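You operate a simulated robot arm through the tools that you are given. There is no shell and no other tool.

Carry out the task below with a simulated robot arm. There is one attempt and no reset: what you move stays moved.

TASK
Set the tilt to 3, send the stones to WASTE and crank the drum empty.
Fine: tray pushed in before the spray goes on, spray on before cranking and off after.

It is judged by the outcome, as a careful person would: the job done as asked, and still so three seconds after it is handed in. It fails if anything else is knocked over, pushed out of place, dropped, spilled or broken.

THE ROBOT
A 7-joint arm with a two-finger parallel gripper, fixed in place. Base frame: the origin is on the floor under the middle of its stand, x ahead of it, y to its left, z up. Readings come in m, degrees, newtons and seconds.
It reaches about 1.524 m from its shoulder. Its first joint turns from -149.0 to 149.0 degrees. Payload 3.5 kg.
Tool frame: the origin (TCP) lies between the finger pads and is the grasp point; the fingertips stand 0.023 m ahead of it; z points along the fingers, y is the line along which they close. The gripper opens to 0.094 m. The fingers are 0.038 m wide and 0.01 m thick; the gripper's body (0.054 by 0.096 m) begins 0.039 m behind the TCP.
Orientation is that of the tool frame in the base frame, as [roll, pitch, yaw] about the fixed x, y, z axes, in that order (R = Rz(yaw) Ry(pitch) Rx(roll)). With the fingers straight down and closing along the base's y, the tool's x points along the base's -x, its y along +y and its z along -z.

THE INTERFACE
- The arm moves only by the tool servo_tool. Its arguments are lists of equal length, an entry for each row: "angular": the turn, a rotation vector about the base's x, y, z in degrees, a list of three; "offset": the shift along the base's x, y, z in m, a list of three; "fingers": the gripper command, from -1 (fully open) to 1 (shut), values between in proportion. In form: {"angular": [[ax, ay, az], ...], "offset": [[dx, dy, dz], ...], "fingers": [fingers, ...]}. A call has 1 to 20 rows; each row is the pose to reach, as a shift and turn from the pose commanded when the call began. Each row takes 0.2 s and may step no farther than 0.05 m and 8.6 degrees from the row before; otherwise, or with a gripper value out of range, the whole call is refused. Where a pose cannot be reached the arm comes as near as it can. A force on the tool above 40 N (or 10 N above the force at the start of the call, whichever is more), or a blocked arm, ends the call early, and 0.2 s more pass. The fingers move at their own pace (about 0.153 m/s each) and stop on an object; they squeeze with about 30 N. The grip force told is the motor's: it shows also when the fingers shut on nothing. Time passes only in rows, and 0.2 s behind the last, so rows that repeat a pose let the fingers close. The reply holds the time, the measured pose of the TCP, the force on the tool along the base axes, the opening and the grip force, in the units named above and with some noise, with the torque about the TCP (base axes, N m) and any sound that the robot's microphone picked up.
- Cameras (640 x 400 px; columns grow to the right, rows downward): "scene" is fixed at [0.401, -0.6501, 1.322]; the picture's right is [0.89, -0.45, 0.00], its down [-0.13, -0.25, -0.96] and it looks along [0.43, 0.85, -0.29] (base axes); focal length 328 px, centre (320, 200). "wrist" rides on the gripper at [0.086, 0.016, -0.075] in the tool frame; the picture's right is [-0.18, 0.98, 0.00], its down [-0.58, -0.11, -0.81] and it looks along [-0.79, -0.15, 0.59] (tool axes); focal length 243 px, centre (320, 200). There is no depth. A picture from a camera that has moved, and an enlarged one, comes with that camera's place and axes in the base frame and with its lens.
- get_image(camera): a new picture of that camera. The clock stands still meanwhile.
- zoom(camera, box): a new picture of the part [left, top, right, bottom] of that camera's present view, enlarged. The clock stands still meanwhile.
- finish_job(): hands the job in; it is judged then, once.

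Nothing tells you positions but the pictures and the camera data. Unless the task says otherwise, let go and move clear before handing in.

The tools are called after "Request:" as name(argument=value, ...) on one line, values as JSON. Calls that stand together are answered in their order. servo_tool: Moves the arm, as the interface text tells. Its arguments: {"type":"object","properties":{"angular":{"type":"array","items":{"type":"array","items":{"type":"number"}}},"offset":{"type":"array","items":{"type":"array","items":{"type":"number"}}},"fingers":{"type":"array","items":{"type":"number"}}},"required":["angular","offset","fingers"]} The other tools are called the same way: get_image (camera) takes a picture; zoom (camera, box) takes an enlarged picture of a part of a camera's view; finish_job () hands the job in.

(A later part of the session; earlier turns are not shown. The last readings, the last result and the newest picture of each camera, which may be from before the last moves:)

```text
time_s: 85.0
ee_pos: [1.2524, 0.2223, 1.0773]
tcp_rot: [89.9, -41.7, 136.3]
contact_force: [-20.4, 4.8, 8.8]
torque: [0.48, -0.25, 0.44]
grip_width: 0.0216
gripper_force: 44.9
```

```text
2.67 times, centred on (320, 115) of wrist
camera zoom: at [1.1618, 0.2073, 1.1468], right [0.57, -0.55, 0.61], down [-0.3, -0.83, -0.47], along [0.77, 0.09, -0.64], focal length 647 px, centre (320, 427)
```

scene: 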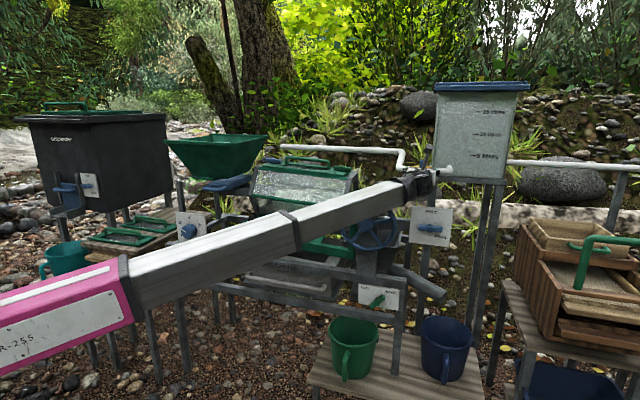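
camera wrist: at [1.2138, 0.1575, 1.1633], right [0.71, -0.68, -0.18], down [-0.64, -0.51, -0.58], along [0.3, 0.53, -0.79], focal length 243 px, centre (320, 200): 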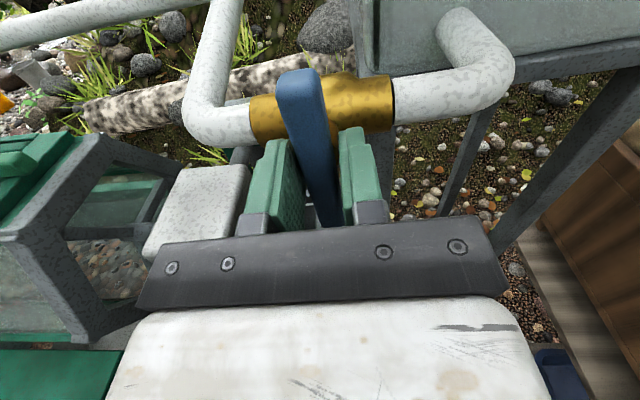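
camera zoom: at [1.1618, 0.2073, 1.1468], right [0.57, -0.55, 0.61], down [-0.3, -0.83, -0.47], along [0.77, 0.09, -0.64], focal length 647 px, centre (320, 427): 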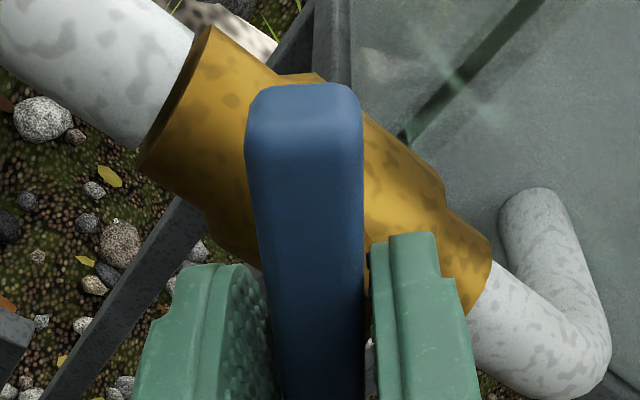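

It is halfway at 48°, and I'll nudge the hand to relieve a small side load and continue.

Request:
servo_tool(angular=[[0, 0, 0], [-4.2, -4.3, 0], [-8.3, -8.7, 0], [-12.5, -13, 0], [-16.6, -17.3, 0], [-16.6, -17.3, 0]], offset=[[-0.0018, 0.0014, 0.001], [-0.0018, 0.0014, 0.001], [-0.0018, 0.0014, 0.001], [-0.0018, 0.0014, 0.001], [-0.0018, 0.0014, 0.001], [-0.0018, 0.0014, 0.001]], fingers=[1, 1, 1, 1, 1, 1])

Request:
zoom(camera="wrist", box=[200, 40, 440, 190])

```text
time_s: 86.4
ee_pos: [1.2517, 0.2232, 1.076]
tcp_rot: [90.1, -17.8, 136.2]
contact_force: [-11.6, 4.2, 1.3]
torque: [0.59, 0.29, 0.27]
grip_width: 0.0208
gripper_force: 45.0
```

```text
2.67 times, centred on (320, 115) of wrist
camera zoom: at [1.1445, 0.2242, 1.1178], right [0.34, -0.33, 0.88], down [-0.18, -0.94, -0.28], along [0.92, -0.06, -0.38], focal length 647 px, centre (320, 427)
```

zoom: 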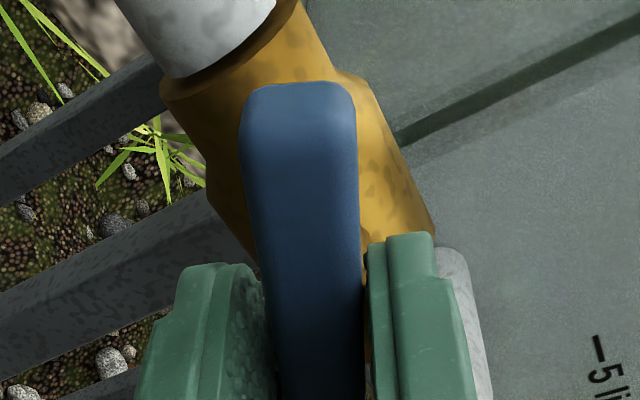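

It is at 72°, with about 18° to go until the bar lies along the pipe.

Request:
servo_tool(angular=[[-4.2, -4.3, 0], [-8.3, -8.7, 0], [-12.9, -13.5, 0], [-12.9, -13.5, 0]], offset=[[-0.0008, 0.0008, 0], [-0.0008, 0.0008, 0], [-0.0008, 0.0008, 0], [-0.0008, 0.0008, 0]], fingers=[1, 1, 1, 1])

Request:
zoom(camera="wrist", box=[200, 40, 440, 190])

Request:
zoom(camera="scene", box=[350, 130, 478, 210])

```text
time_s: 87.4
ee_pos: [1.2512, 0.2235, 1.075]
tcp_rot: [90.0, 1.1, 136.1]
contact_force: [-8.3, 2.9, -11.2]
torque: [-0.05, 0.09, 0.15]
grip_width: 0.0215
gripper_force: 44.6
```

```text
2.67 times, centred on (320, 115) of wrist
camera zoom: at [1.1374, 0.2311, 1.0897], right [0.12, -0.11, 0.99], down [-0.14, -0.99, -0.1], along [0.98, -0.12, -0.13], focal length 647 px, centre (320, 427)
```

zoom: 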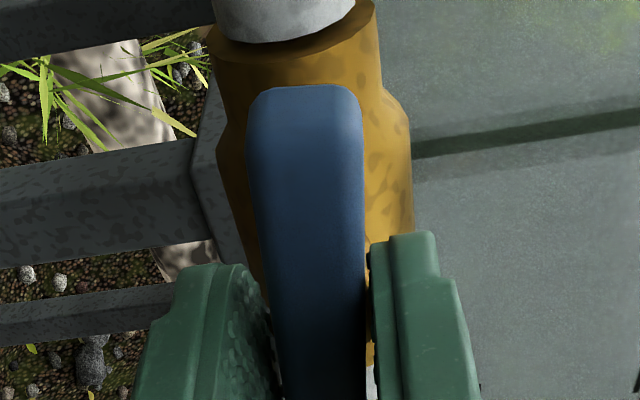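

```text
5.00 times, centred on (414, 170) of scene
camera zoom: at [0.401, -0.6501, 1.322], right [0.89, -0.45, 0.0], down [-0.13, -0.25, -0.96], along [0.43, 0.85, -0.29], focal length 1642 px, centre (-150, 350)
```

zoom: 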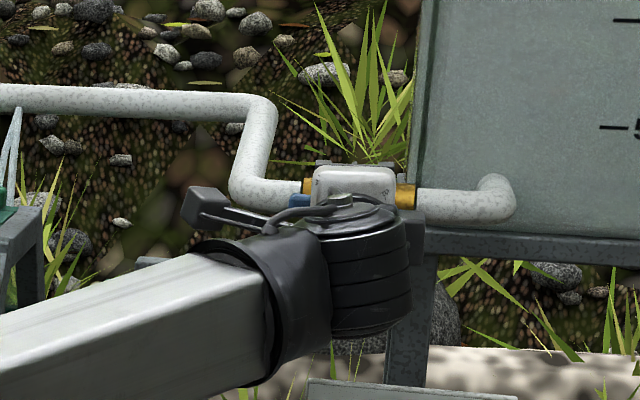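

The handle now lies along the pipe and I can see spray starting at the left. I'll check the whole scene and the spray.

Request:
get_image(camera="scene")

Request:
zoom(camera="scene", box=[240, 130, 368, 210])

```text
taken
```

scene: 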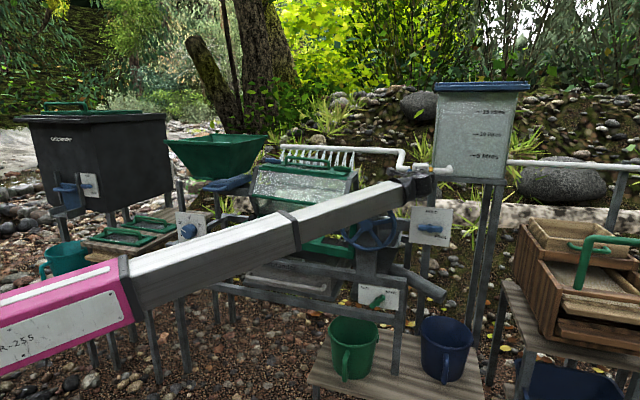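

```text
5.00 times, centred on (304, 170) of scene
camera zoom: at [0.401, -0.6501, 1.322], right [0.89, -0.45, 0.0], down [-0.13, -0.25, -0.96], along [0.43, 0.85, -0.29], focal length 1642 px, centre (400, 350)
```

zoom: 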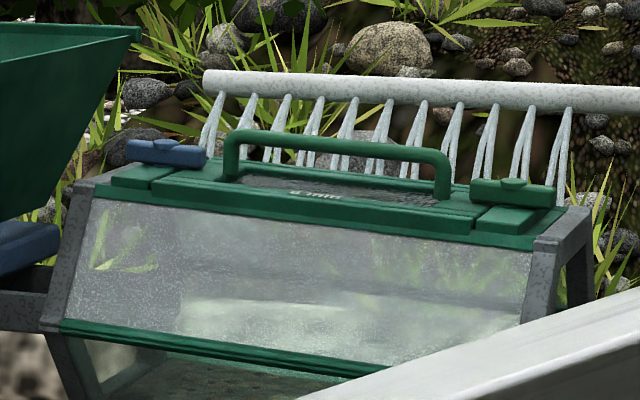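

The spray is running along the whole drum. I'll release the handle and back straight out.

Request:
servo_tool(angular=[[0, 0, 0], [0, 0, 0], [0, 0, 0], [0, 0, 0], [0, 0, 0], [0, 0, 0], [0, 0, 0], [0, 0, 0], [0, 0, 0], [0, 0, 0], [0, 0, 0], [0, 0, 0]], offset=[[0, 0, 0], [0, 0, 0], [-0.0138, -0.0144, 0], [-0.0346, -0.0361, 0.005], [-0.0623, -0.065, 0.015], [-0.09, -0.0939, 0.025], [-0.1177, -0.1227, 0.03], [-0.1453, -0.1516, 0.03], [-0.173, -0.1805, 0.03], [-0.2007, -0.2094, 0.03], [-0.2284, -0.2383, 0.03], [-0.2768, -0.2888, 0.03]], fingers=[-1, -1, -1, -1, -1, -1, -1, -1, -1, -1, -1, -1])

Request:
zoom(camera="scene", box=[240, 130, 480, 280])

```text
refused: row 12 steps farther than a row can; nothing moved
```

```text
2.67 times, centred on (360, 205) of scene
camera zoom: at [0.401, -0.6501, 1.322], right [0.89, -0.45, 0.0], down [-0.13, -0.25, -0.96], along [0.43, 0.85, -0.29], focal length 876 px, centre (213, 187)
```

zoom: 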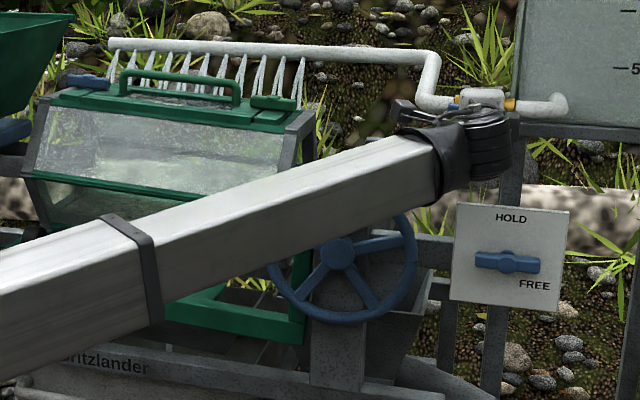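

The last step was too long and the call was refused, so I'll repeat the retreat with smaller steps.

Request:
servo_tool(angular=[[0, 0, 0], [0, 0, 0], [0, 0, 0], [0, 0, 0], [0, 0, 0], [0, 0, 0], [0, 0, 0], [0, 0, 0], [0, 0, 0], [0, 0, 0], [0, 0, 0], [0, 0, 0]], offset=[[0, 0, 0], [0, 0, 0], [-0.0138, -0.0144, 0], [-0.0346, -0.0361, 0.005], [-0.0623, -0.065, 0.015], [-0.09, -0.0939, 0.025], [-0.1177, -0.1227, 0.03], [-0.1453, -0.1516, 0.03], [-0.173, -0.1805, 0.03], [-0.2007, -0.2094, 0.03], [-0.2284, -0.2383, 0.03], [-0.2561, -0.2672, 0.03]], fingers=[-1, -1, -1, -1, -1, -1, -1, -1, -1, -1, -1, -1])

Request:
zoom(camera="scene", box=[240, 130, 480, 280])

```text
time_s: 90.0
ee_pos: [0.9947, -0.042, 1.1062]
tcp_rot: [89.8, 0.9, 136.2]
contact_force: [-0.1, -0.3, -0.7]
torque: [0.01, 0.01, 0.01]
grip_width: 0.094
gripper_force: 0.0
```

```text
2.67 times, centred on (360, 205) of scene
camera zoom: at [0.401, -0.6501, 1.322], right [0.89, -0.45, 0.0], down [-0.13, -0.25, -0.96], along [0.43, 0.85, -0.29], focal length 876 px, centre (213, 187)
```

zoom: 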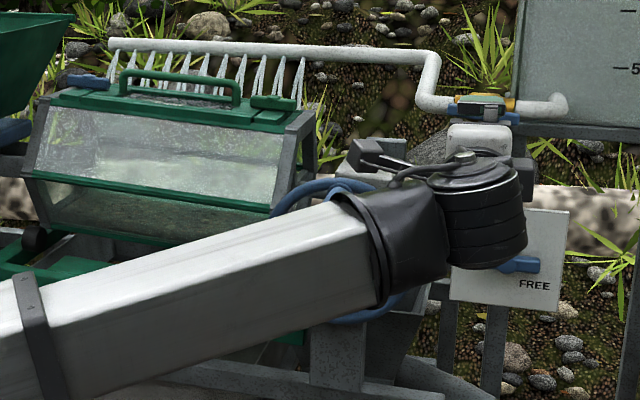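

The valve handle lies along the pipe and the spray stays on. I'll roll the camera back to the top and move in front of the crank handle, near (0.96, 0.15, 0.99).

Request:
servo_tool(angular=[[5.5, 5.7, 0], [11, 11.4, 0], [16.5, 17.1, 0], [22, 22.9, 0], [27.5, 28.6, 0], [33, 34.3, 0], [38.5, 40, 0], [44, 45.8, 0], [49.5, 51.5, 0], [55, 57.3, 0], [59, 61.5, 0], [62.3, 65, 0]], offset=[[-0.012, 0.007, 0], [-0.024, 0.014, 0], [-0.036, 0.021, 0], [-0.048, 0.028, -0.005], [-0.06, 0.035, -0.01], [-0.072, 0.042, -0.015], [-0.084, 0.05, -0.02], [-0.096, 0.057, -0.025], [-0.108, 0.064, -0.03], [-0.12, 0.071, -0.035], [-0.132, 0.078, -0.04], [-0.1433, 0.0848, -0.046]], fingers=[-1, -1, -1, -1, -1, -1, -1, -1, -1, -1, -1, -1])

Request:
get_image(camera="wrist")

Request:
zoom(camera="wrist", box=[200, 0, 440, 150])

```text
time_s: 92.6
ee_pos: [0.85, 0.0414, 1.0607]
tcp_rot: [96.7, -89.3, 129.4]
contact_force: [0.1, 0.5, -0.4]
torque: [0.0, -0.04, 0.01]
grip_width: 0.0939
gripper_force: 0.0
```

```text
taken
camera wrist: at [0.8103, -0.0218, 1.1476], right [0.71, -0.68, -0.17], down [-0.63, -0.51, -0.58], along [0.31, 0.52, -0.8], focal length 243 px, centre (320, 200)
```

wrist: 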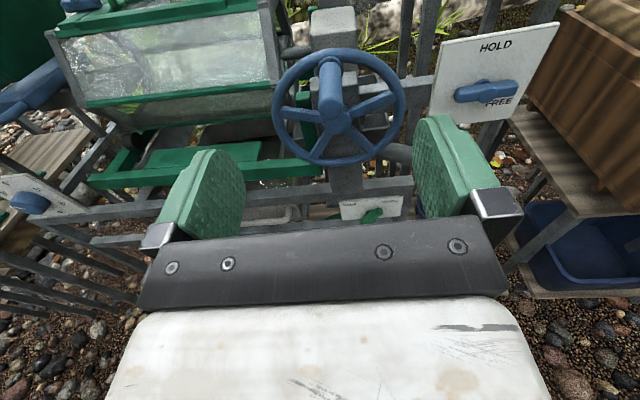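

```text
2.67 times, centred on (320, 75) of wrist
camera zoom: at [0.8103, -0.0218, 1.1476], right [0.71, -0.68, -0.17], down [-0.63, -0.51, -0.58], along [0.31, 0.52, -0.8], focal length 647 px, centre (320, 533)
```

zoom: 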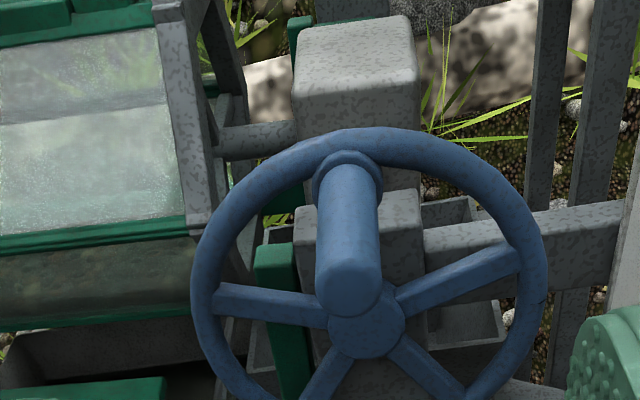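

The handle's axis is at about R 0.587, Z 1.003 with its tip near F 0.768, and the wheel centre is at about Z 0.93, so the crank radius is about 75 mm. I'll move to a pre-grasp in front of the handle and check alignment.

Request:
servo_tool(angular=[[0, 0, 0], [0, 0, 0], [0, 0, 0], [0, 0, 0]], offset=[[0.015, 0.015, -0.03], [0.035, 0.035, -0.05], [0.0651, 0.065, -0.0577], [0.0651, 0.065, -0.0577]], fingers=[-1, -1, -1, -1])

Request:
get_image(camera="wrist")

Request:
zoom(camera="scene", box=[320, 170, 448, 250])

```text
time_s: 93.6
ee_pos: [0.9158, 0.1072, 1.0043]
tcp_rot: [94.7, -89.2, 131.4]
contact_force: [0.1, 0.3, 0.1]
torque: [0.0, 0.01, 0.04]
grip_width: 0.0939
gripper_force: 0.1
```

```text
taken
camera wrist: at [0.8749, 0.0431, 1.0909], right [0.71, -0.68, -0.17], down [-0.63, -0.51, -0.58], along [0.31, 0.52, -0.8], focal length 243 px, centre (320, 200)
```

wrist: 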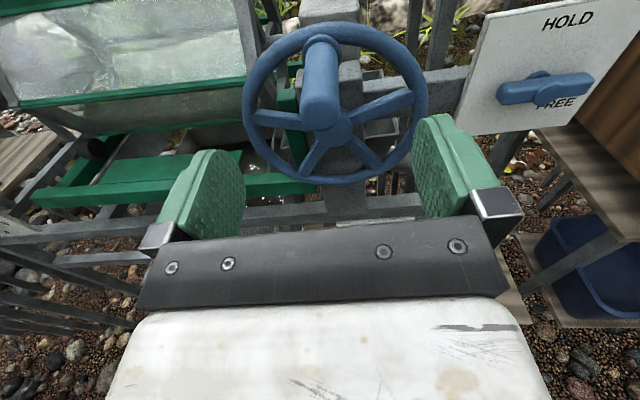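

```text
5.00 times, centred on (384, 210) of scene
camera zoom: at [0.401, -0.6501, 1.322], right [0.89, -0.45, 0.0], down [-0.13, -0.25, -0.96], along [0.43, 0.85, -0.29], focal length 1642 px, centre (0, 150)
```

zoom: 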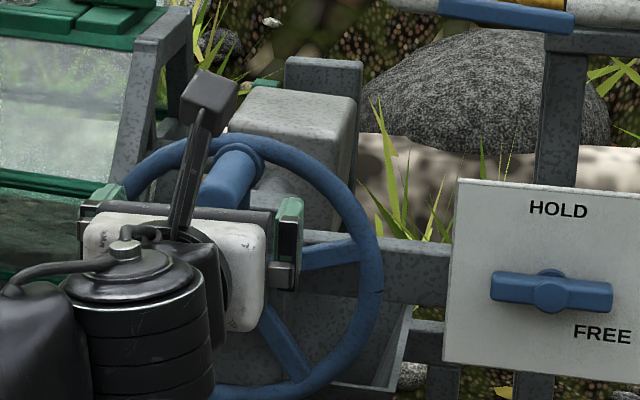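

The handle is exactly on the gripper axis. I'll advance 87 mm over it and close.

Request:
servo_tool(angular=[[0, 0, 0], [0, 0, 0], [0, 0, 0], [0, 0, 0], [0, 0, 0], [0, 0, 0], [0, 0, 0], [0, 0, 0]], offset=[[0.0151, 0.0157, 0], [0.0301, 0.0314, 0], [0.0452, 0.0471, 0], [0.0602, 0.0628, 0], [0.0602, 0.0628, 0], [0.0602, 0.0628, 0], [0.0602, 0.0628, 0], [0.0602, 0.0628, 0]], fingers=[-1, -1, -1, -1, -1, 1, 1, 1])

Request:
get_image(camera="wrist")

```text
time_s: 95.4
ee_pos: [0.9779, 0.17, 1.0022]
tcp_rot: [95.0, -89.2, 130.9]
contact_force: [1.0, 3.5, -0.4]
torque: [-0.02, 0.0, -2.52]
grip_width: 0.0272
gripper_force: 45.1
```

```text
taken
camera wrist: at [0.9371, 0.1059, 1.0896], right [0.71, -0.68, -0.17], down [-0.63, -0.51, -0.58], along [0.31, 0.52, -0.8], focal length 243 px, centre (320, 200)
```

wrist: 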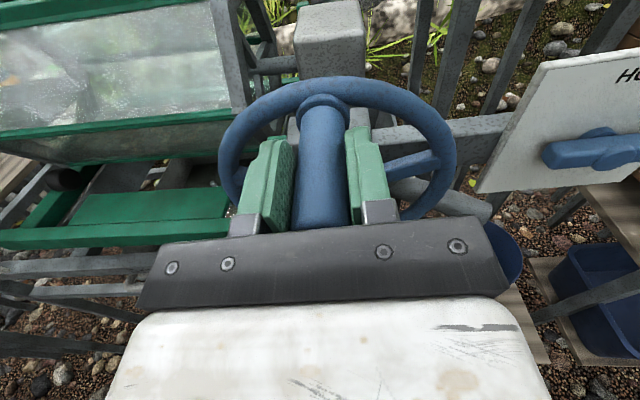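

I have the crank handle gripped at 27 mm. I'll start slowly with 45° clockwise and watch the forces to calibrate the circle.

Request:
servo_tool(angular=[[0, 0, 0], [0, 0, 0], [0, 0, 0], [0, 0, 0]], offset=[[0.0105, -0.0101, -0.0014], [0.0207, -0.0199, -0.0057], [0.0301, -0.0289, -0.0126], [0.0383, -0.0367, -0.022]], fingers=[1, 1, 1, 1])

Request:
get_image(camera="wrist")

```text
time_s: 96.4
ee_pos: [1.0133, 0.132, 0.9807]
tcp_rot: [99.6, -89.0, 126.5]
contact_force: [-9.0, 0.2, -9.2]
torque: [-0.18, 0.24, -2.29]
grip_width: 0.0271
gripper_force: 44.8
```

```text
taken
camera wrist: at [0.9741, 0.0692, 1.0679], right [0.71, -0.68, -0.17], down [-0.63, -0.51, -0.58], along [0.31, 0.52, -0.8], focal length 243 px, centre (320, 200)
```

wrist: 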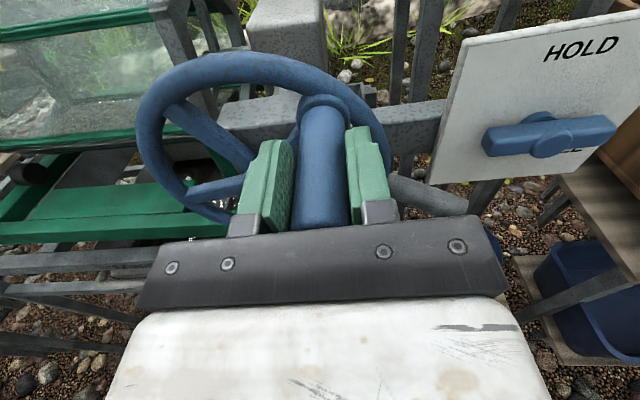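

It turns with little resistance, and the pull is slightly inward, so the radius is closer to 73.5 mm. I'll continue to the bottom of the circle.

Request:
servo_tool(angular=[[0, 0, 0], [0, 0, 0], [0, 0, 0], [0, 0, 0], [0, 0, 0], [0, 0, 0]], offset=[[0.0108, -0.0103, -0.0234], [0.0148, -0.0142, -0.0515], [0.0108, -0.0103, -0.0796], [-0.0007, 0.0007, -0.1035], [-0.018, 0.0172, -0.1194], [-0.0383, 0.0367, -0.125]], fingers=[1, 1, 1, 1, 1, 1])

Request:
get_image(camera="scene")

Request:
get_image(camera="wrist")

```text
time_s: 97.4
ee_pos: [1.0262, 0.1201, 0.8922]
tcp_rot: [105.4, -89.0, 119.7]
contact_force: [5.5, -10.8, -0.2]
torque: [-1.06, 0.97, -1.01]
grip_width: 0.0269
gripper_force: 44.7
stopped in row 4: the force on the tool passed its limit at 44 N (the readings are from after the stop); the commanded pose is now the measured one
```

```text
taken
```

scene: 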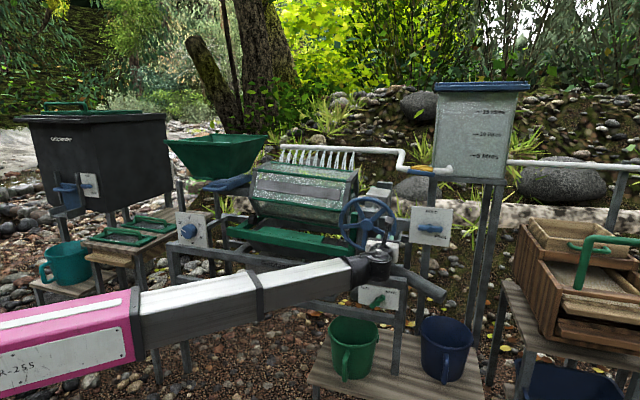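

```text
taken
camera wrist: at [0.9849, 0.0584, 0.9799], right [0.7, -0.7, -0.17], down [-0.64, -0.5, -0.58], along [0.32, 0.51, -0.8], focal length 243 px, centre (320, 200)
```

wrist: 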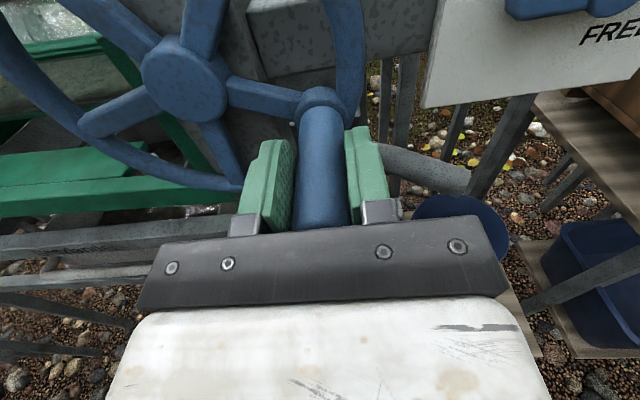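

The wheel turned to about 115° before a radial load stopped the call. From the three measured points the true radius is about 78 mm, centred at R 0.586, Z 0.924, so I'll continue on that circle.

Request:
servo_tool(angular=[[0, 0, 0], [0, 0, 0], [0, 0, 0], [0, 0, 0], [0, 0, 0], [0, 0, 0]], offset=[[-0.0058, 0.0056, -0.013], [-0.0129, 0.0123, -0.0247], [-0.0218, 0.0209, -0.0341], [-0.0315, 0.0302, -0.0409], [-0.0421, 0.0404, -0.0447], [-0.0531, 0.0509, -0.046]], fingers=[1, 1, 1, 1, 1, 1])

```text
time_s: 98.8
ee_pos: [0.9712, 0.1765, 0.8478]
tcp_rot: [100.8, -89.2, 124.8]
contact_force: [7.7, 11.5, 0.1]
torque: [-0.15, 0.19, -1.54]
grip_width: 0.0269
gripper_force: 44.8
```

At the bottom the radial force is nearly zero, so the circle is right. I'll do the next half turn up the left side.

Request:
servo_tool(angular=[[0, 0, 0], [0, 0, 0], [0, 0, 0], [0, 0, 0], [0, 0, 0], [0, 0, 0], [0, 0, 0], [0, 0, 0], [0, 0, 0], [0, 0, 0]], offset=[[-0.0158, 0.0152, 0.0038], [-0.0315, 0.0302, 0.0149], [-0.044, 0.0421, 0.0322], [-0.052, 0.0498, 0.0539], [-0.0547, 0.0525, 0.078], [-0.052, 0.0498, 0.1021], [-0.044, 0.0421, 0.1238], [-0.0315, 0.0302, 0.1411], [-0.0158, 0.0152, 0.1522], [0.0016, -0.0015, 0.156]], fingers=[1, 1, 1, 1, 1, 1, 1, 1, 1, 1])

Request:
get_image(camera="wrist")

Request:
get_image(camera="scene")

```text
time_s: 99.5
ee_pos: [0.9355, 0.2114, 0.8721]
tcp_rot: [100.0, -89.3, 125.3]
contact_force: [7.1, 0.9, -1.7]
torque: [1.07, -1.11, -0.68]
grip_width: 0.027
gripper_force: 44.8
stopped in row 3: the force on the tool passed its limit at 47 N (the readings are from after the stop); the commanded pose is now the measured one
```

```text
taken
camera wrist: at [0.894, 0.1487, 0.9588], right [0.7, -0.69, -0.17], down [-0.64, -0.5, -0.58], along [0.32, 0.52, -0.8], focal length 243 px, centre (320, 200)
```

wrist: 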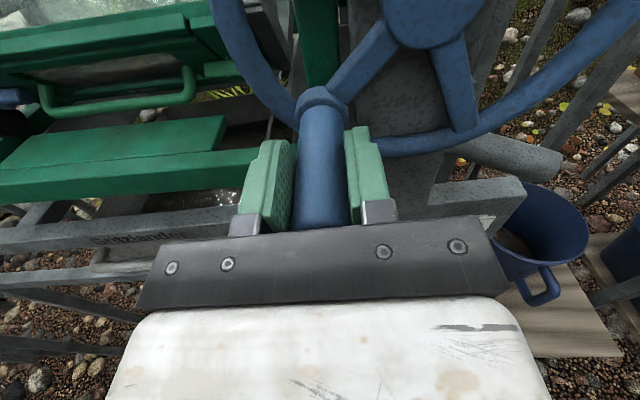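

```text
taken
```

scene: 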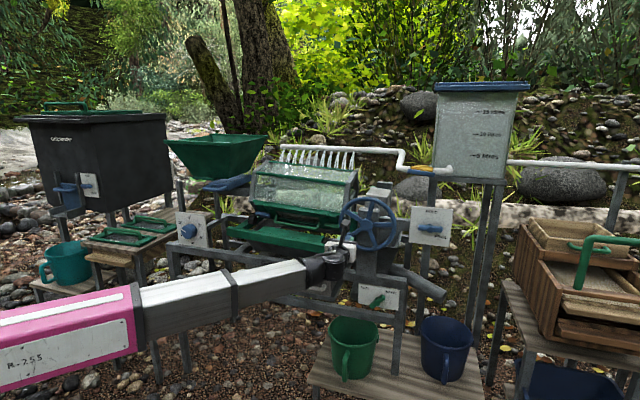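

The drum is turning, and its lid has come round to the lower front. The stops came at faster speeds, so I'll crank at 12° per step.

Request:
servo_tool(angular=[[0, 0, 0], [0, 0, 0], [0, 0, 0], [0, 0, 0], [0, 0, 0], [0, 0, 0], [0, 0, 0], [0, 0, 0], [0, 0, 0], [0, 0, 0], [0, 0, 0]], offset=[[-0.0074, 0.0071, 0.0131], [-0.0121, 0.0117, 0.028], [-0.0146, 0.014, 0.0439], [-0.0146, 0.014, 0.0603], [-0.0121, 0.0117, 0.0762], [-0.0074, 0.0071, 0.0911], [-0.0004, 0.0004, 0.1043], [0.0083, -0.008, 0.1152], [0.0185, -0.0177, 0.1234], [0.0297, -0.0285, 0.1284], [0.0414, -0.0397, 0.1301]], fingers=[1, 1, 1, 1, 1, 1, 1, 1, 1, 1, 1])

Request:
zoom(camera="scene", box=[210, 140, 450, 290])

```text
time_s: 101.9
ee_pos: [0.976, 0.1703, 1.0032]
tcp_rot: [93.7, -89.3, 131.5]
contact_force: [1.5, -2.3, 1.9]
torque: [-0.06, -0.03, -1.12]
grip_width: 0.0266
gripper_force: 45.3
```

```text
2.67 times, centred on (330, 215) of scene
camera zoom: at [0.401, -0.6501, 1.322], right [0.89, -0.45, 0.0], down [-0.13, -0.25, -0.96], along [0.43, 0.85, -0.29], focal length 876 px, centre (293, 160)
```

zoom: 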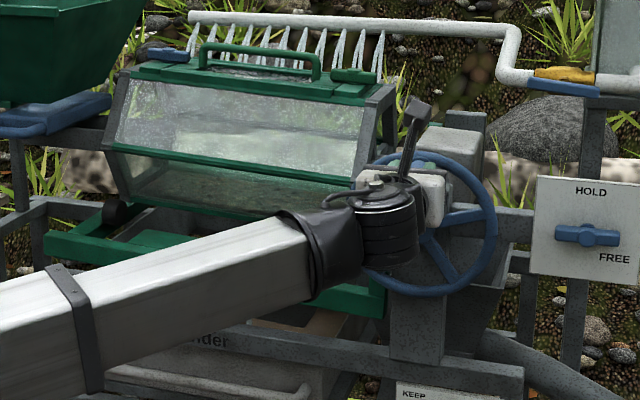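

One full crank turn makes one drum turn, and the lid is back on top. Forces are low at this speed, so I'll continue with the next 240°.

Request:
servo_tool(angular=[[0, 0, 0], [0, 0, 0], [0, 0, 0], [0, 0, 0], [0, 0, 0], [0, 0, 0], [0, 0, 0], [0, 0, 0], [0, 0, 0], [0, 0, 0], [0, 0, 0], [0, 0, 0], [0, 0, 0], [0, 0, 0], [0, 0, 0], [0, 0, 0], [0, 0, 0], [0, 0, 0], [0, 0, 0], [0, 0, 0]], offset=[[0.0117, -0.0112, -0.0017], [0.0229, -0.022, -0.0067], [0.0331, -0.0317, -0.0149], [0.0418, -0.0401, -0.0258], [0.0488, -0.0468, -0.039], [0.0535, -0.0514, -0.0539], [0.056, -0.0537, -0.0698], [0.056, -0.0537, -0.0862], [0.0535, -0.0514, -0.1021], [0.0488, -0.0468, -0.117], [0.0418, -0.0401, -0.1302], [0.0331, -0.0317, -0.1411], [0.0229, -0.022, -0.1493], [0.0117, -0.0112, -0.1543], [0, 0, -0.156], [-0.0117, 0.0112, -0.1543], [-0.0229, 0.022, -0.1493], [-0.0331, 0.0317, -0.1411], [-0.0418, 0.0401, -0.1302], [-0.0488, 0.0468, -0.117]], fingers=[1, 1, 1, 1, 1, 1, 1, 1, 1, 1, 1, 1, 1, 1, 1, 1, 1, 1, 1, 1])

Request:
get_image(camera="scene")

Request:
get_image(camera="wrist")

```text
time_s: 103.4
ee_pos: [1.0283, 0.1196, 0.9518]
tcp_rot: [103.3, -88.9, 121.9]
contact_force: [-10.8, -12.6, 0.3]
torque: [-1.17, 1.13, -0.87]
grip_width: 0.0268
gripper_force: 45.1
stopped in row 7: the force on the tool passed its limit at 41 N (the readings are from after the stop); the commanded pose is now the measured one
```

```text
taken
```

scene: 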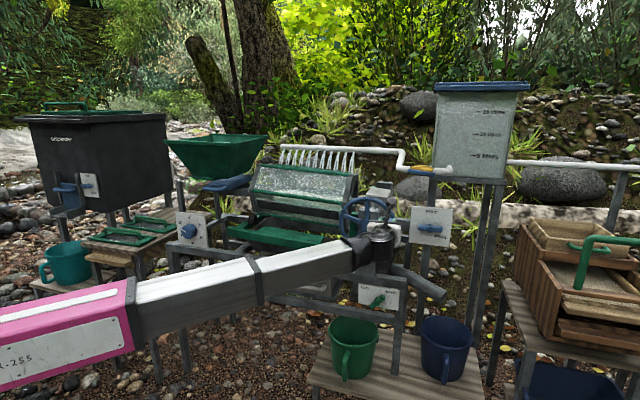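

```text
taken
camera wrist: at [0.9863, 0.0566, 1.0386], right [0.7, -0.7, -0.17], down [-0.64, -0.5, -0.58], along [0.32, 0.51, -0.8], focal length 243 px, centre (320, 200)
```

wrist: 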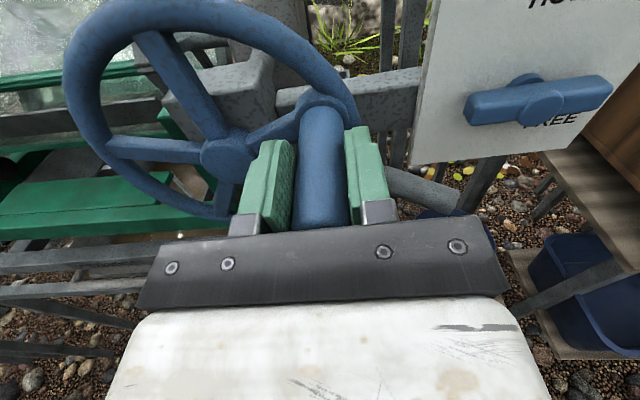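

A backward push at the right side shows the wheel's axis is about 1.5° off my heading, which adds needless load. I'll correct the hand's heading and the motion plane by that amount and continue.

Request:
servo_tool(angular=[[0, 0, -0.8], [0, 0, -1.5], [0, 0, -1.5], [0, 0, -1.5], [0, 0, -1.5], [0, 0, -1.5], [0, 0, -1.5], [0, 0, -1.5], [0, 0, -1.5], [0, 0, -1.5], [0, 0, -1.5], [0, 0, -1.5], [0, 0, -1.5], [0, 0, -1.5], [0, 0, -1.5], [0, 0, -1.5], [0, 0, -1.5], [0, 0, -1.5], [0, 0, -1.5], [0, 0, -1.5]], offset=[[0.0023, -0.0024, -0.0114], [0.0035, -0.0036, -0.0276], [0.0023, -0.0024, -0.0438], [-0.0012, 0.0012, -0.0593], [-0.007, 0.007, -0.0734], [-0.0147, 0.0147, -0.0856], [-0.0239, 0.0241, -0.0951], [-0.0344, 0.0347, -0.1018], [-0.0457, 0.046, -0.1052], [-0.0571, 0.0576, -0.1052], [-0.0684, 0.0689, -0.1018], [-0.0789, 0.0795, -0.0951], [-0.0881, 0.0889, -0.0856], [-0.0958, 0.0966, -0.0734], [-0.1016, 0.1024, -0.0593], [-0.1051, 0.106, -0.0438], [-0.1063, 0.1072, -0.0276], [-0.1051, 0.106, -0.0114], [-0.1016, 0.1024, 0.0041], [-0.0958, 0.0966, 0.0182]], fingers=[1, 1, 1, 1, 1, 1, 1, 1, 1, 1, 1, 1, 1, 1, 1, 1, 1, 1, 1, 1])

Request:
get_image(camera="scene")

```text
time_s: 107.0
ee_pos: [0.9208, 0.2246, 0.9192]
tcp_rot: [102.6, -89.0, 121.3]
contact_force: [-5.0, -11.9, -2.7]
torque: [0.65, -0.66, 2.33]
grip_width: 0.0274
gripper_force: 44.8
stopped in row 17: the force on the tool passed its limit at 41 N (the readings are from after the stop); the commanded pose is now the measured one
```

```text
taken
```

scene: 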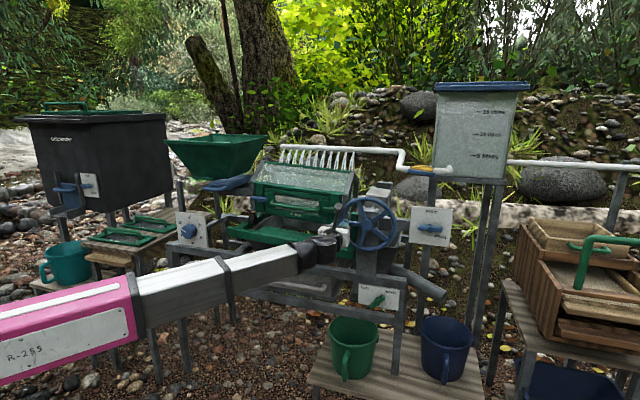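

It nearly completed the stroke, and the torque sign shows I over-corrected, so I'll halve the correction and continue.

Request:
servo_tool(angular=[[0, 0, 0.4], [0, 0, 0.7], [0, 0, 0.7], [0, 0, 0.7], [0, 0, 0.7], [0, 0, 0.7], [0, 0, 0.7], [0, 0, 0.7], [0, 0, 0.7], [0, 0, 0.7], [0, 0, 0.7], [0, 0, 0.7], [0, 0, 0.7], [0, 0, 0.7], [0, 0, 0.7], [0, 0, 0.7], [0, 0, 0.7], [0, 0, 0.7], [0, 0, 0.7], [0, 0, 0.7]], offset=[[-0.0001, 0.0001, 0.005], [0.0011, -0.0011, 0.0212], [0.0047, -0.0046, 0.0367], [0.0105, -0.0104, 0.0508], [0.0182, -0.0181, 0.063], [0.0276, -0.0273, 0.0725], [0.0382, -0.0378, 0.0792], [0.0495, -0.0491, 0.0826], [0.0611, -0.0605, 0.0826], [0.0724, -0.0718, 0.0792], [0.083, -0.0823, 0.0725], [0.0924, -0.0915, 0.063], [0.1001, -0.0992, 0.0508], [0.1059, -0.105, 0.0367], [0.1095, -0.1085, 0.0212], [0.1107, -0.1097, 0.005], [0.1095, -0.1085, -0.0112], [0.1059, -0.105, -0.0267], [0.1001, -0.0992, -0.0408], [0.0924, -0.0915, -0.053]], fingers=[1, 1, 1, 1, 1, 1, 1, 1, 1, 1, 1, 1, 1, 1, 1, 1, 1, 1, 1, 1])

Request:
get_image(camera="scene")

```text
time_s: 111.2
ee_pos: [1.0143, 0.1333, 0.868]
tcp_rot: [100.0, -89.1, 124.5]
contact_force: [-33.1, -22.4, 4.3]
torque: [-0.05, 0.13, 2.02]
grip_width: 0.027
gripper_force: 44.9
```

```text
taken
```

scene: 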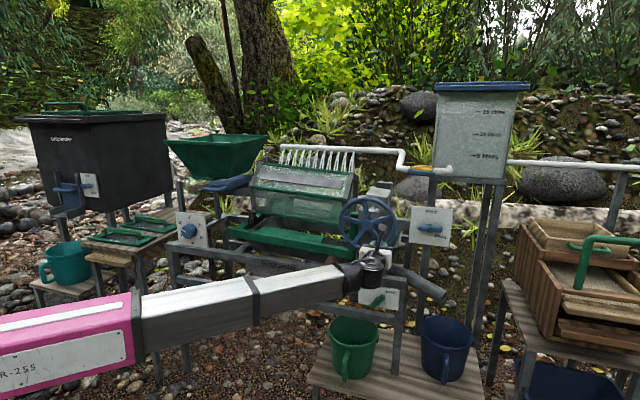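

That whole stroke ran through, so the circle is good; only an axial push of about 39 N has built up. I'll ease the hand back 4 mm along the handle and keep cranking.

Request:
servo_tool(angular=[[0, 0, 0.2], [0, 0, 0.4], [0, 0, 0.4], [0, 0, 0.4], [0, 0, 0.4], [0, 0, 0.4], [0, 0, 0.4], [0, 0, 0.4], [0, 0, 0.4], [0, 0, 0.4], [0, 0, 0.4], [0, 0, 0.4], [0, 0, 0.4], [0, 0, 0.4], [0, 0, 0.4], [0, 0, 0.4], [0, 0, 0.4], [0, 0, 0.4], [0, 0, 0.4], [0, 0, 0.4]], offset=[[-0.0122, 0.0063, -0.0095], [-0.0228, 0.0168, -0.0162], [-0.0341, 0.0281, -0.0196], [-0.0457, 0.0395, -0.0196], [-0.057, 0.0508, -0.0162], [-0.0676, 0.0613, -0.0095], [-0.077, 0.0705, 0], [-0.0847, 0.0782, 0.0122], [-0.0905, 0.084, 0.0263], [-0.0941, 0.0875, 0.0418], [-0.0953, 0.0887, 0.058], [-0.0941, 0.0875, 0.0742], [-0.0905, 0.084, 0.0897], [-0.0847, 0.0782, 0.1038], [-0.077, 0.0705, 0.116], [-0.0676, 0.0613, 0.1255], [-0.057, 0.0508, 0.1322], [-0.0457, 0.0395, 0.1356], [-0.0341, 0.0281, 0.1356], [-0.0228, 0.0168, 0.1322]], fingers=[1, 1, 1, 1, 1, 1, 1, 1, 1, 1, 1, 1, 1, 1, 1, 1, 1, 1, 1, 1])

Request:
zoom(camera="scene", box=[210, 140, 450, 290])

Request:
get_image(camera="wrist")

```text
time_s: 112.3
ee_pos: [0.9657, 0.1818, 0.848]
tcp_rot: [101.9, -89.1, 123.1]
contact_force: [17.6, 13.4, -3.8]
torque: [0.4, -0.4, 0.97]
grip_width: 0.0268
gripper_force: 44.7
stopped in row 5: the force on the tool passed its limit at 52 N (the readings are from after the stop); the commanded pose is now the measured one
```

```text
2.67 times, centred on (330, 215) of scene
camera zoom: at [0.401, -0.6501, 1.322], right [0.89, -0.45, 0.0], down [-0.13, -0.25, -0.96], along [0.43, 0.85, -0.29], focal length 876 px, centre (293, 160)
```

zoom: 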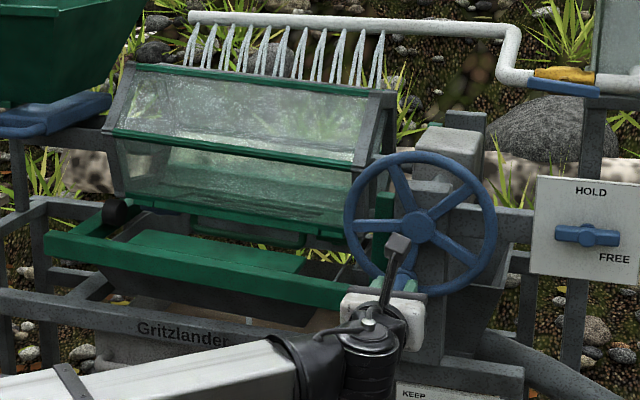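

```text
taken
camera wrist: at [0.9241, 0.1197, 0.9353], right [0.7, -0.7, -0.17], down [-0.64, -0.5, -0.58], along [0.32, 0.51, -0.8], focal length 243 px, centre (320, 200)
```

wrist: 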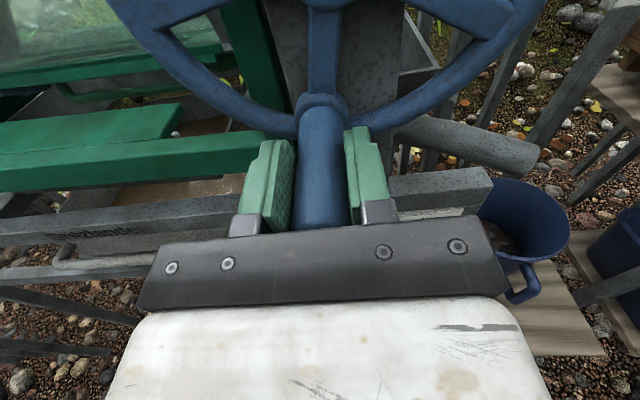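

Sand is collecting in the tray and the axial load has swung the other way. I'll shift 2.5 mm forward, tilt the motion plane slightly more, and continue.

Request:
servo_tool(angular=[[0, 0, 0], [0, 0, 0], [0, 0, 0], [0, 0, 0], [0, 0, 0], [0, 0, 0], [0, 0, 0], [0, 0, 0], [0, 0, 0], [0, 0, 0], [0, 0, 0], [0, 0, 0], [0, 0, 0], [0, 0, 0], [0, 0, 0], [0, 0, 0], [0, 0, 0], [0, 0, 0], [0, 0, 0], [0, 0, 0]], offset=[[-0.0101, 0.0138, 0.0053], [-0.02, 0.0238, 0.0135], [-0.0285, 0.0324, 0.0244], [-0.0353, 0.0393, 0.0376], [-0.0399, 0.044, 0.0525], [-0.0423, 0.0464, 0.0684], [-0.0423, 0.0464, 0.0848], [-0.0399, 0.044, 0.1007], [-0.0353, 0.0393, 0.1156], [-0.0285, 0.0324, 0.1288], [-0.02, 0.0238, 0.1397], [-0.0101, 0.0138, 0.1479], [0.0008, 0.0027, 0.1529], [0.0122, -0.0088, 0.1546], [0.0236, -0.0203, 0.1529], [0.0345, -0.0314, 0.1479], [0.0444, -0.0414, 0.1397], [0.0529, -0.05, 0.1288], [0.0597, -0.0569, 0.1156], [0.0643, -0.0616, 0.1007]], fingers=[1, 1, 1, 1, 1, 1, 1, 1, 1, 1, 1, 1, 1, 1, 1, 1, 1, 1, 1, 1])

Request:
zoom(camera="scene", box=[210, 140, 450, 290])

```text
time_s: 114.5
ee_pos: [0.9337, 0.213, 0.9739]
tcp_rot: [105.3, -88.9, 119.4]
contact_force: [-0.8, -16.1, -10.1]
torque: [0.79, -0.92, 1.19]
grip_width: 0.0268
gripper_force: 45.1
stopped in row 11: the force on the tool passed its limit at 40 N (the readings are from after the stop); the commanded pose is now the measured one
```

```text
2.67 times, centred on (330, 215) of scene
camera zoom: at [0.401, -0.6501, 1.322], right [0.89, -0.45, 0.0], down [-0.13, -0.25, -0.96], along [0.43, 0.85, -0.29], focal length 876 px, centre (293, 160)
```

zoom: 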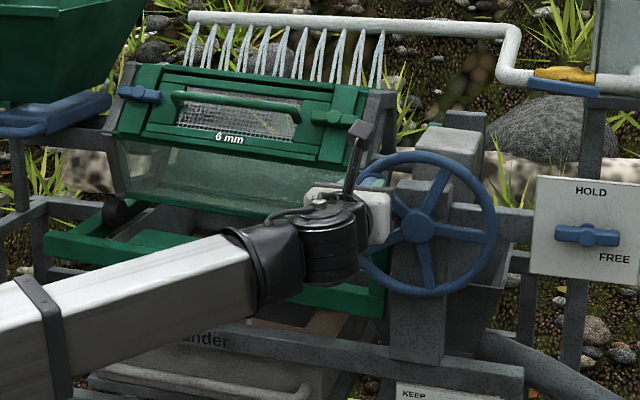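

The lid is coming up again and the stroke stopped just at the limit. I'm checking the drum contents and the waste bucket.

Request:
zoom(camera="scene", box=[240, 160, 368, 240])

Request:
zoom(camera="scene", box=[380, 250, 508, 400])

Request:
get_image(camera="wrist")

```text
5.00 times, centred on (304, 200) of scene
camera zoom: at [0.401, -0.6501, 1.322], right [0.89, -0.45, 0.0], down [-0.13, -0.25, -0.96], along [0.43, 0.85, -0.29], focal length 1642 px, centre (400, 200)
```

zoom: 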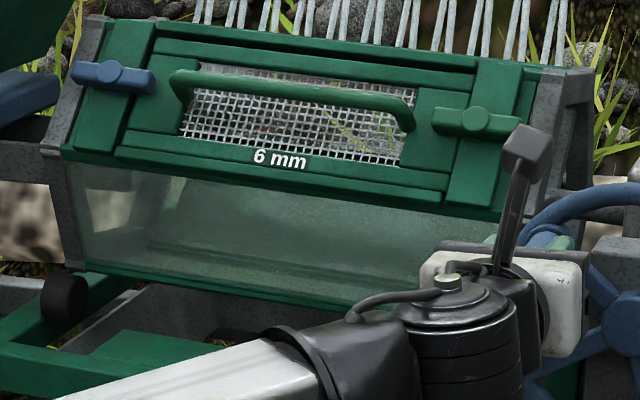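

```text
2.67 times, centred on (444, 325) of scene
camera zoom: at [0.401, -0.6501, 1.322], right [0.89, -0.45, 0.0], down [-0.13, -0.25, -0.96], along [0.43, 0.85, -0.29], focal length 876 px, centre (-11, -133)
```

zoom: 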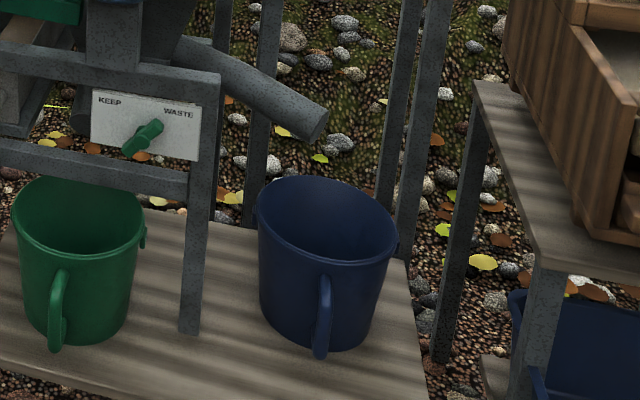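

```text
taken
camera wrist: at [0.8926, 0.1513, 1.0626], right [0.69, -0.7, -0.17], down [-0.64, -0.5, -0.58], along [0.32, 0.51, -0.8], focal length 243 px, centre (320, 200)
```

wrist: 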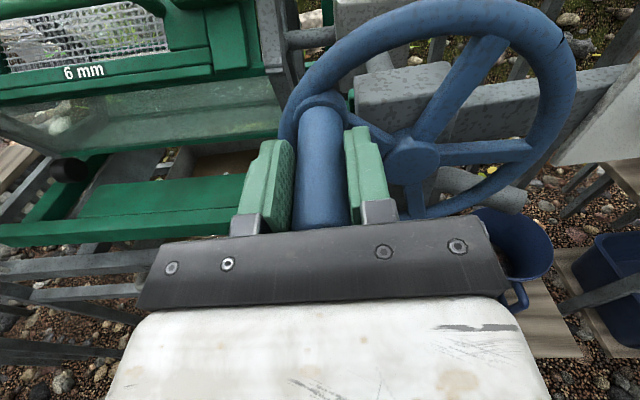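

Stones are still to come out, so I'll carry on at a slightly slower 10° per step for smoother strokes.

Request:
servo_tool(angular=[[0, 0, 0], [0, 0, 0], [0, 0, 0], [0, 0, 0], [0, 0, 0], [0, 0, 0], [0, 0, 0], [0, 0, 0], [0, 0, 0], [0, 0, 0], [0, 0, 0], [0, 0, 0], [0, 0, 0], [0, 0, 0], [0, 0, 0], [0, 0, 0], [0, 0, 0], [0, 0, 0], [0, 0, 0], [0, 0, 0]], offset=[[0.0058, -0.0079, 0.0096], [0.0136, -0.0158, 0.0174], [0.0223, -0.0246, 0.0232], [0.0315, -0.034, 0.0267], [0.041, -0.0436, 0.0279], [0.0505, -0.0532, 0.0267], [0.0597, -0.0626, 0.0232], [0.0684, -0.0714, 0.0174], [0.0762, -0.0793, 0.0096], [0.083, -0.0861, 0], [0.0885, -0.0917, -0.0111], [0.0925, -0.0958, -0.0234], [0.095, -0.0983, -0.0366], [0.0958, -0.0991, -0.0501], [0.095, -0.0983, -0.0636], [0.0925, -0.0958, -0.0768], [0.0885, -0.0917, -0.0891], [0.083, -0.0861, -0.1002], [0.0762, -0.0793, -0.1098], [0.0684, -0.0714, -0.1176]], fingers=[1, 1, 1, 1, 1, 1, 1, 1, 1, 1, 1, 1, 1, 1, 1, 1, 1, 1, 1, 1])

Request:
get_image(camera="wrist")

Request:
zoom(camera="scene", box=[210, 140, 450, 290])

```text
time_s: 117.3
ee_pos: [1.0285, 0.1178, 0.9491]
tcp_rot: [104.1, -88.8, 120.9]
contact_force: [9.1, 13.0, -0.5]
torque: [-1.04, 1.01, 0.59]
grip_width: 0.0268
gripper_force: 45.0
stopped in row 13: the force on the tool passed its limit at 41 N (the readings are from after the stop); the commanded pose is now the measured one
```

```text
taken
camera wrist: at [0.9871, 0.0568, 1.0361], right [0.7, -0.7, -0.16], down [-0.64, -0.5, -0.58], along [0.32, 0.51, -0.8], focal length 243 px, centre (320, 200)
```

wrist: 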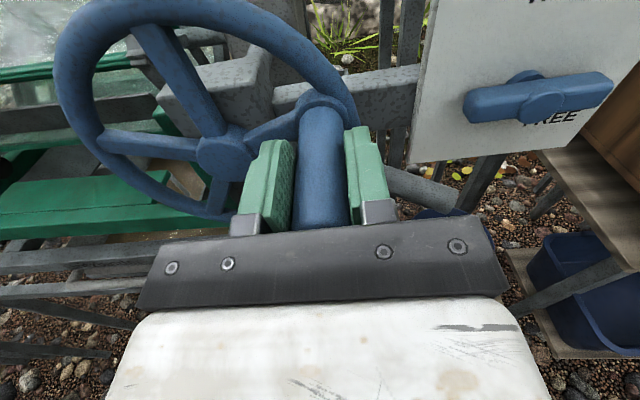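

```text
2.67 times, centred on (330, 215) of scene
camera zoom: at [0.401, -0.6501, 1.322], right [0.89, -0.45, 0.0], down [-0.13, -0.25, -0.96], along [0.43, 0.85, -0.29], focal length 876 px, centre (293, 160)
```

zoom: 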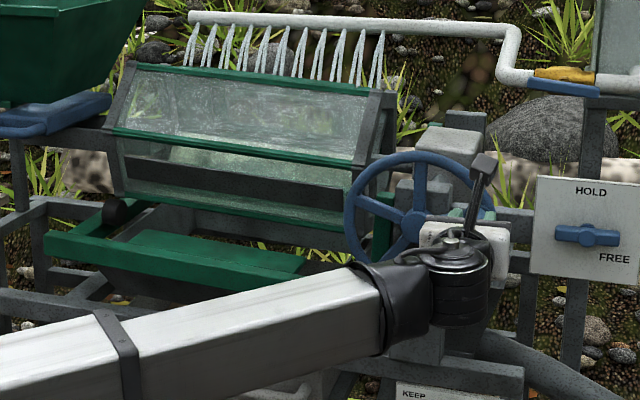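

I keep getting brief stops at the limit but the drum turns well. I'll correct the axial offset and continue the next stroke.

Request:
servo_tool(angular=[[0, 0, 0], [0, 0, 0], [0, 0, 0], [0, 0, 0], [0, 0, 0], [0, 0, 0], [0, 0, 0], [0, 0, 0], [0, 0, 0], [0, 0, 0], [0, 0, 0], [0, 0, 0], [0, 0, 0], [0, 0, 0], [0, 0, 0], [0, 0, 0], [0, 0, 0], [0, 0, 0], [0, 0, 0], [0, 0, 0]], offset=[[0.0034, -0.0006, -0.0111], [0.0042, -0.0014, -0.0246], [0.0034, -0.0006, -0.0381], [0.0009, 0.0019, -0.0513], [-0.0031, 0.006, -0.0636], [-0.0086, 0.0116, -0.0747], [-0.0154, 0.0184, -0.0843], [-0.0232, 0.0263, -0.0921], [-0.0319, 0.0351, -0.0979], [-0.0411, 0.0445, -0.1014], [-0.0506, 0.0541, -0.1026], [-0.0601, 0.0637, -0.1014], [-0.0693, 0.0731, -0.0979], [-0.078, 0.0819, -0.0921], [-0.0858, 0.0898, -0.0843], [-0.0926, 0.0966, -0.0747], [-0.0981, 0.1022, -0.0636], [-0.1021, 0.1063, -0.0513], [-0.1046, 0.1088, -0.0381], [-0.1054, 0.1096, -0.0246]], fingers=[1, 1, 1, 1, 1, 1, 1, 1, 1, 1, 1, 1, 1, 1, 1, 1, 1, 1, 1, 1])

Request:
get_image(camera="wrist")

Request:
zoom(camera="scene", box=[210, 140, 450, 290])

```text
time_s: 119.4
ee_pos: [0.9906, 0.1568, 0.8503]
tcp_rot: [99.4, -89.0, 125.4]
contact_force: [-13.7, -10.5, 1.3]
torque: [0.07, -0.08, 1.84]
grip_width: 0.0268
gripper_force: 44.4
stopped in row 10: the force on the tool passed its limit at 42 N (the readings are from after the stop); the commanded pose is now the measured one
```

```text
taken
camera wrist: at [0.9496, 0.094, 0.9369], right [0.69, -0.7, -0.17], down [-0.64, -0.5, -0.58], along [0.32, 0.51, -0.8], focal length 243 px, centre (320, 200)
```

wrist: 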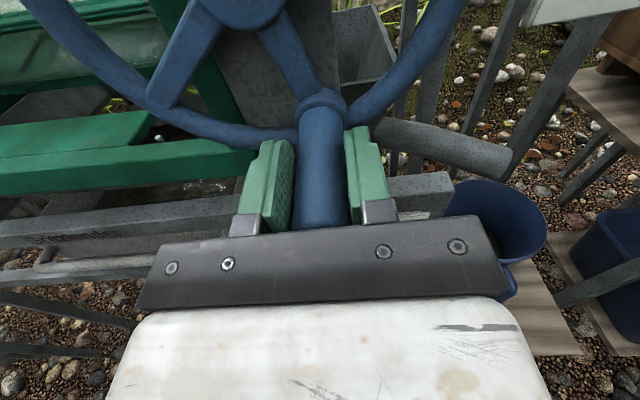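

```text
2.67 times, centred on (330, 215) of scene
camera zoom: at [0.401, -0.6501, 1.322], right [0.89, -0.45, 0.0], down [-0.13, -0.25, -0.96], along [0.43, 0.85, -0.29], focal length 876 px, centre (293, 160)
```

zoom: 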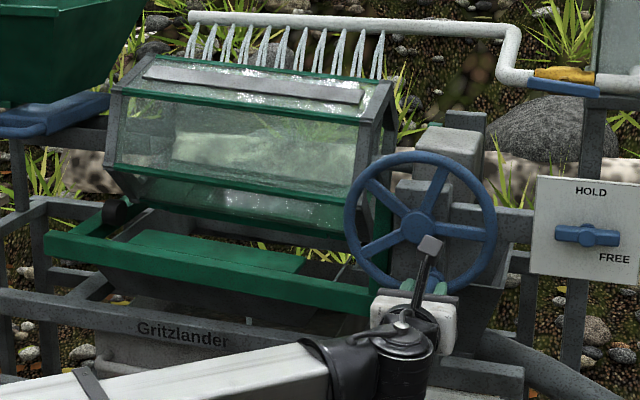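

The remaining load is internal stress from the grip, so I'll open and re-close on the handle here to clear it.

Request:
servo_tool(angular=[[0, 0, 0], [0, 0, 0], [0, 0, 0], [0, 0, 0], [0, 0, 0], [0, 0, 0]], offset=[[0, 0, 0], [0, 0, 0], [0, 0, 0], [0, 0, 0], [0, 0, 0], [0, 0, 0]], fingers=[0, 0, 1, 1, 1, 1])

```text
time_s: 120.8
ee_pos: [0.9937, 0.1575, 0.8487]
tcp_rot: [100.9, -89.0, 123.8]
contact_force: [5.5, 9.1, 2.1]
torque: [0.02, -0.05, 1.65]
grip_width: 0.0267
gripper_force: 44.5
```

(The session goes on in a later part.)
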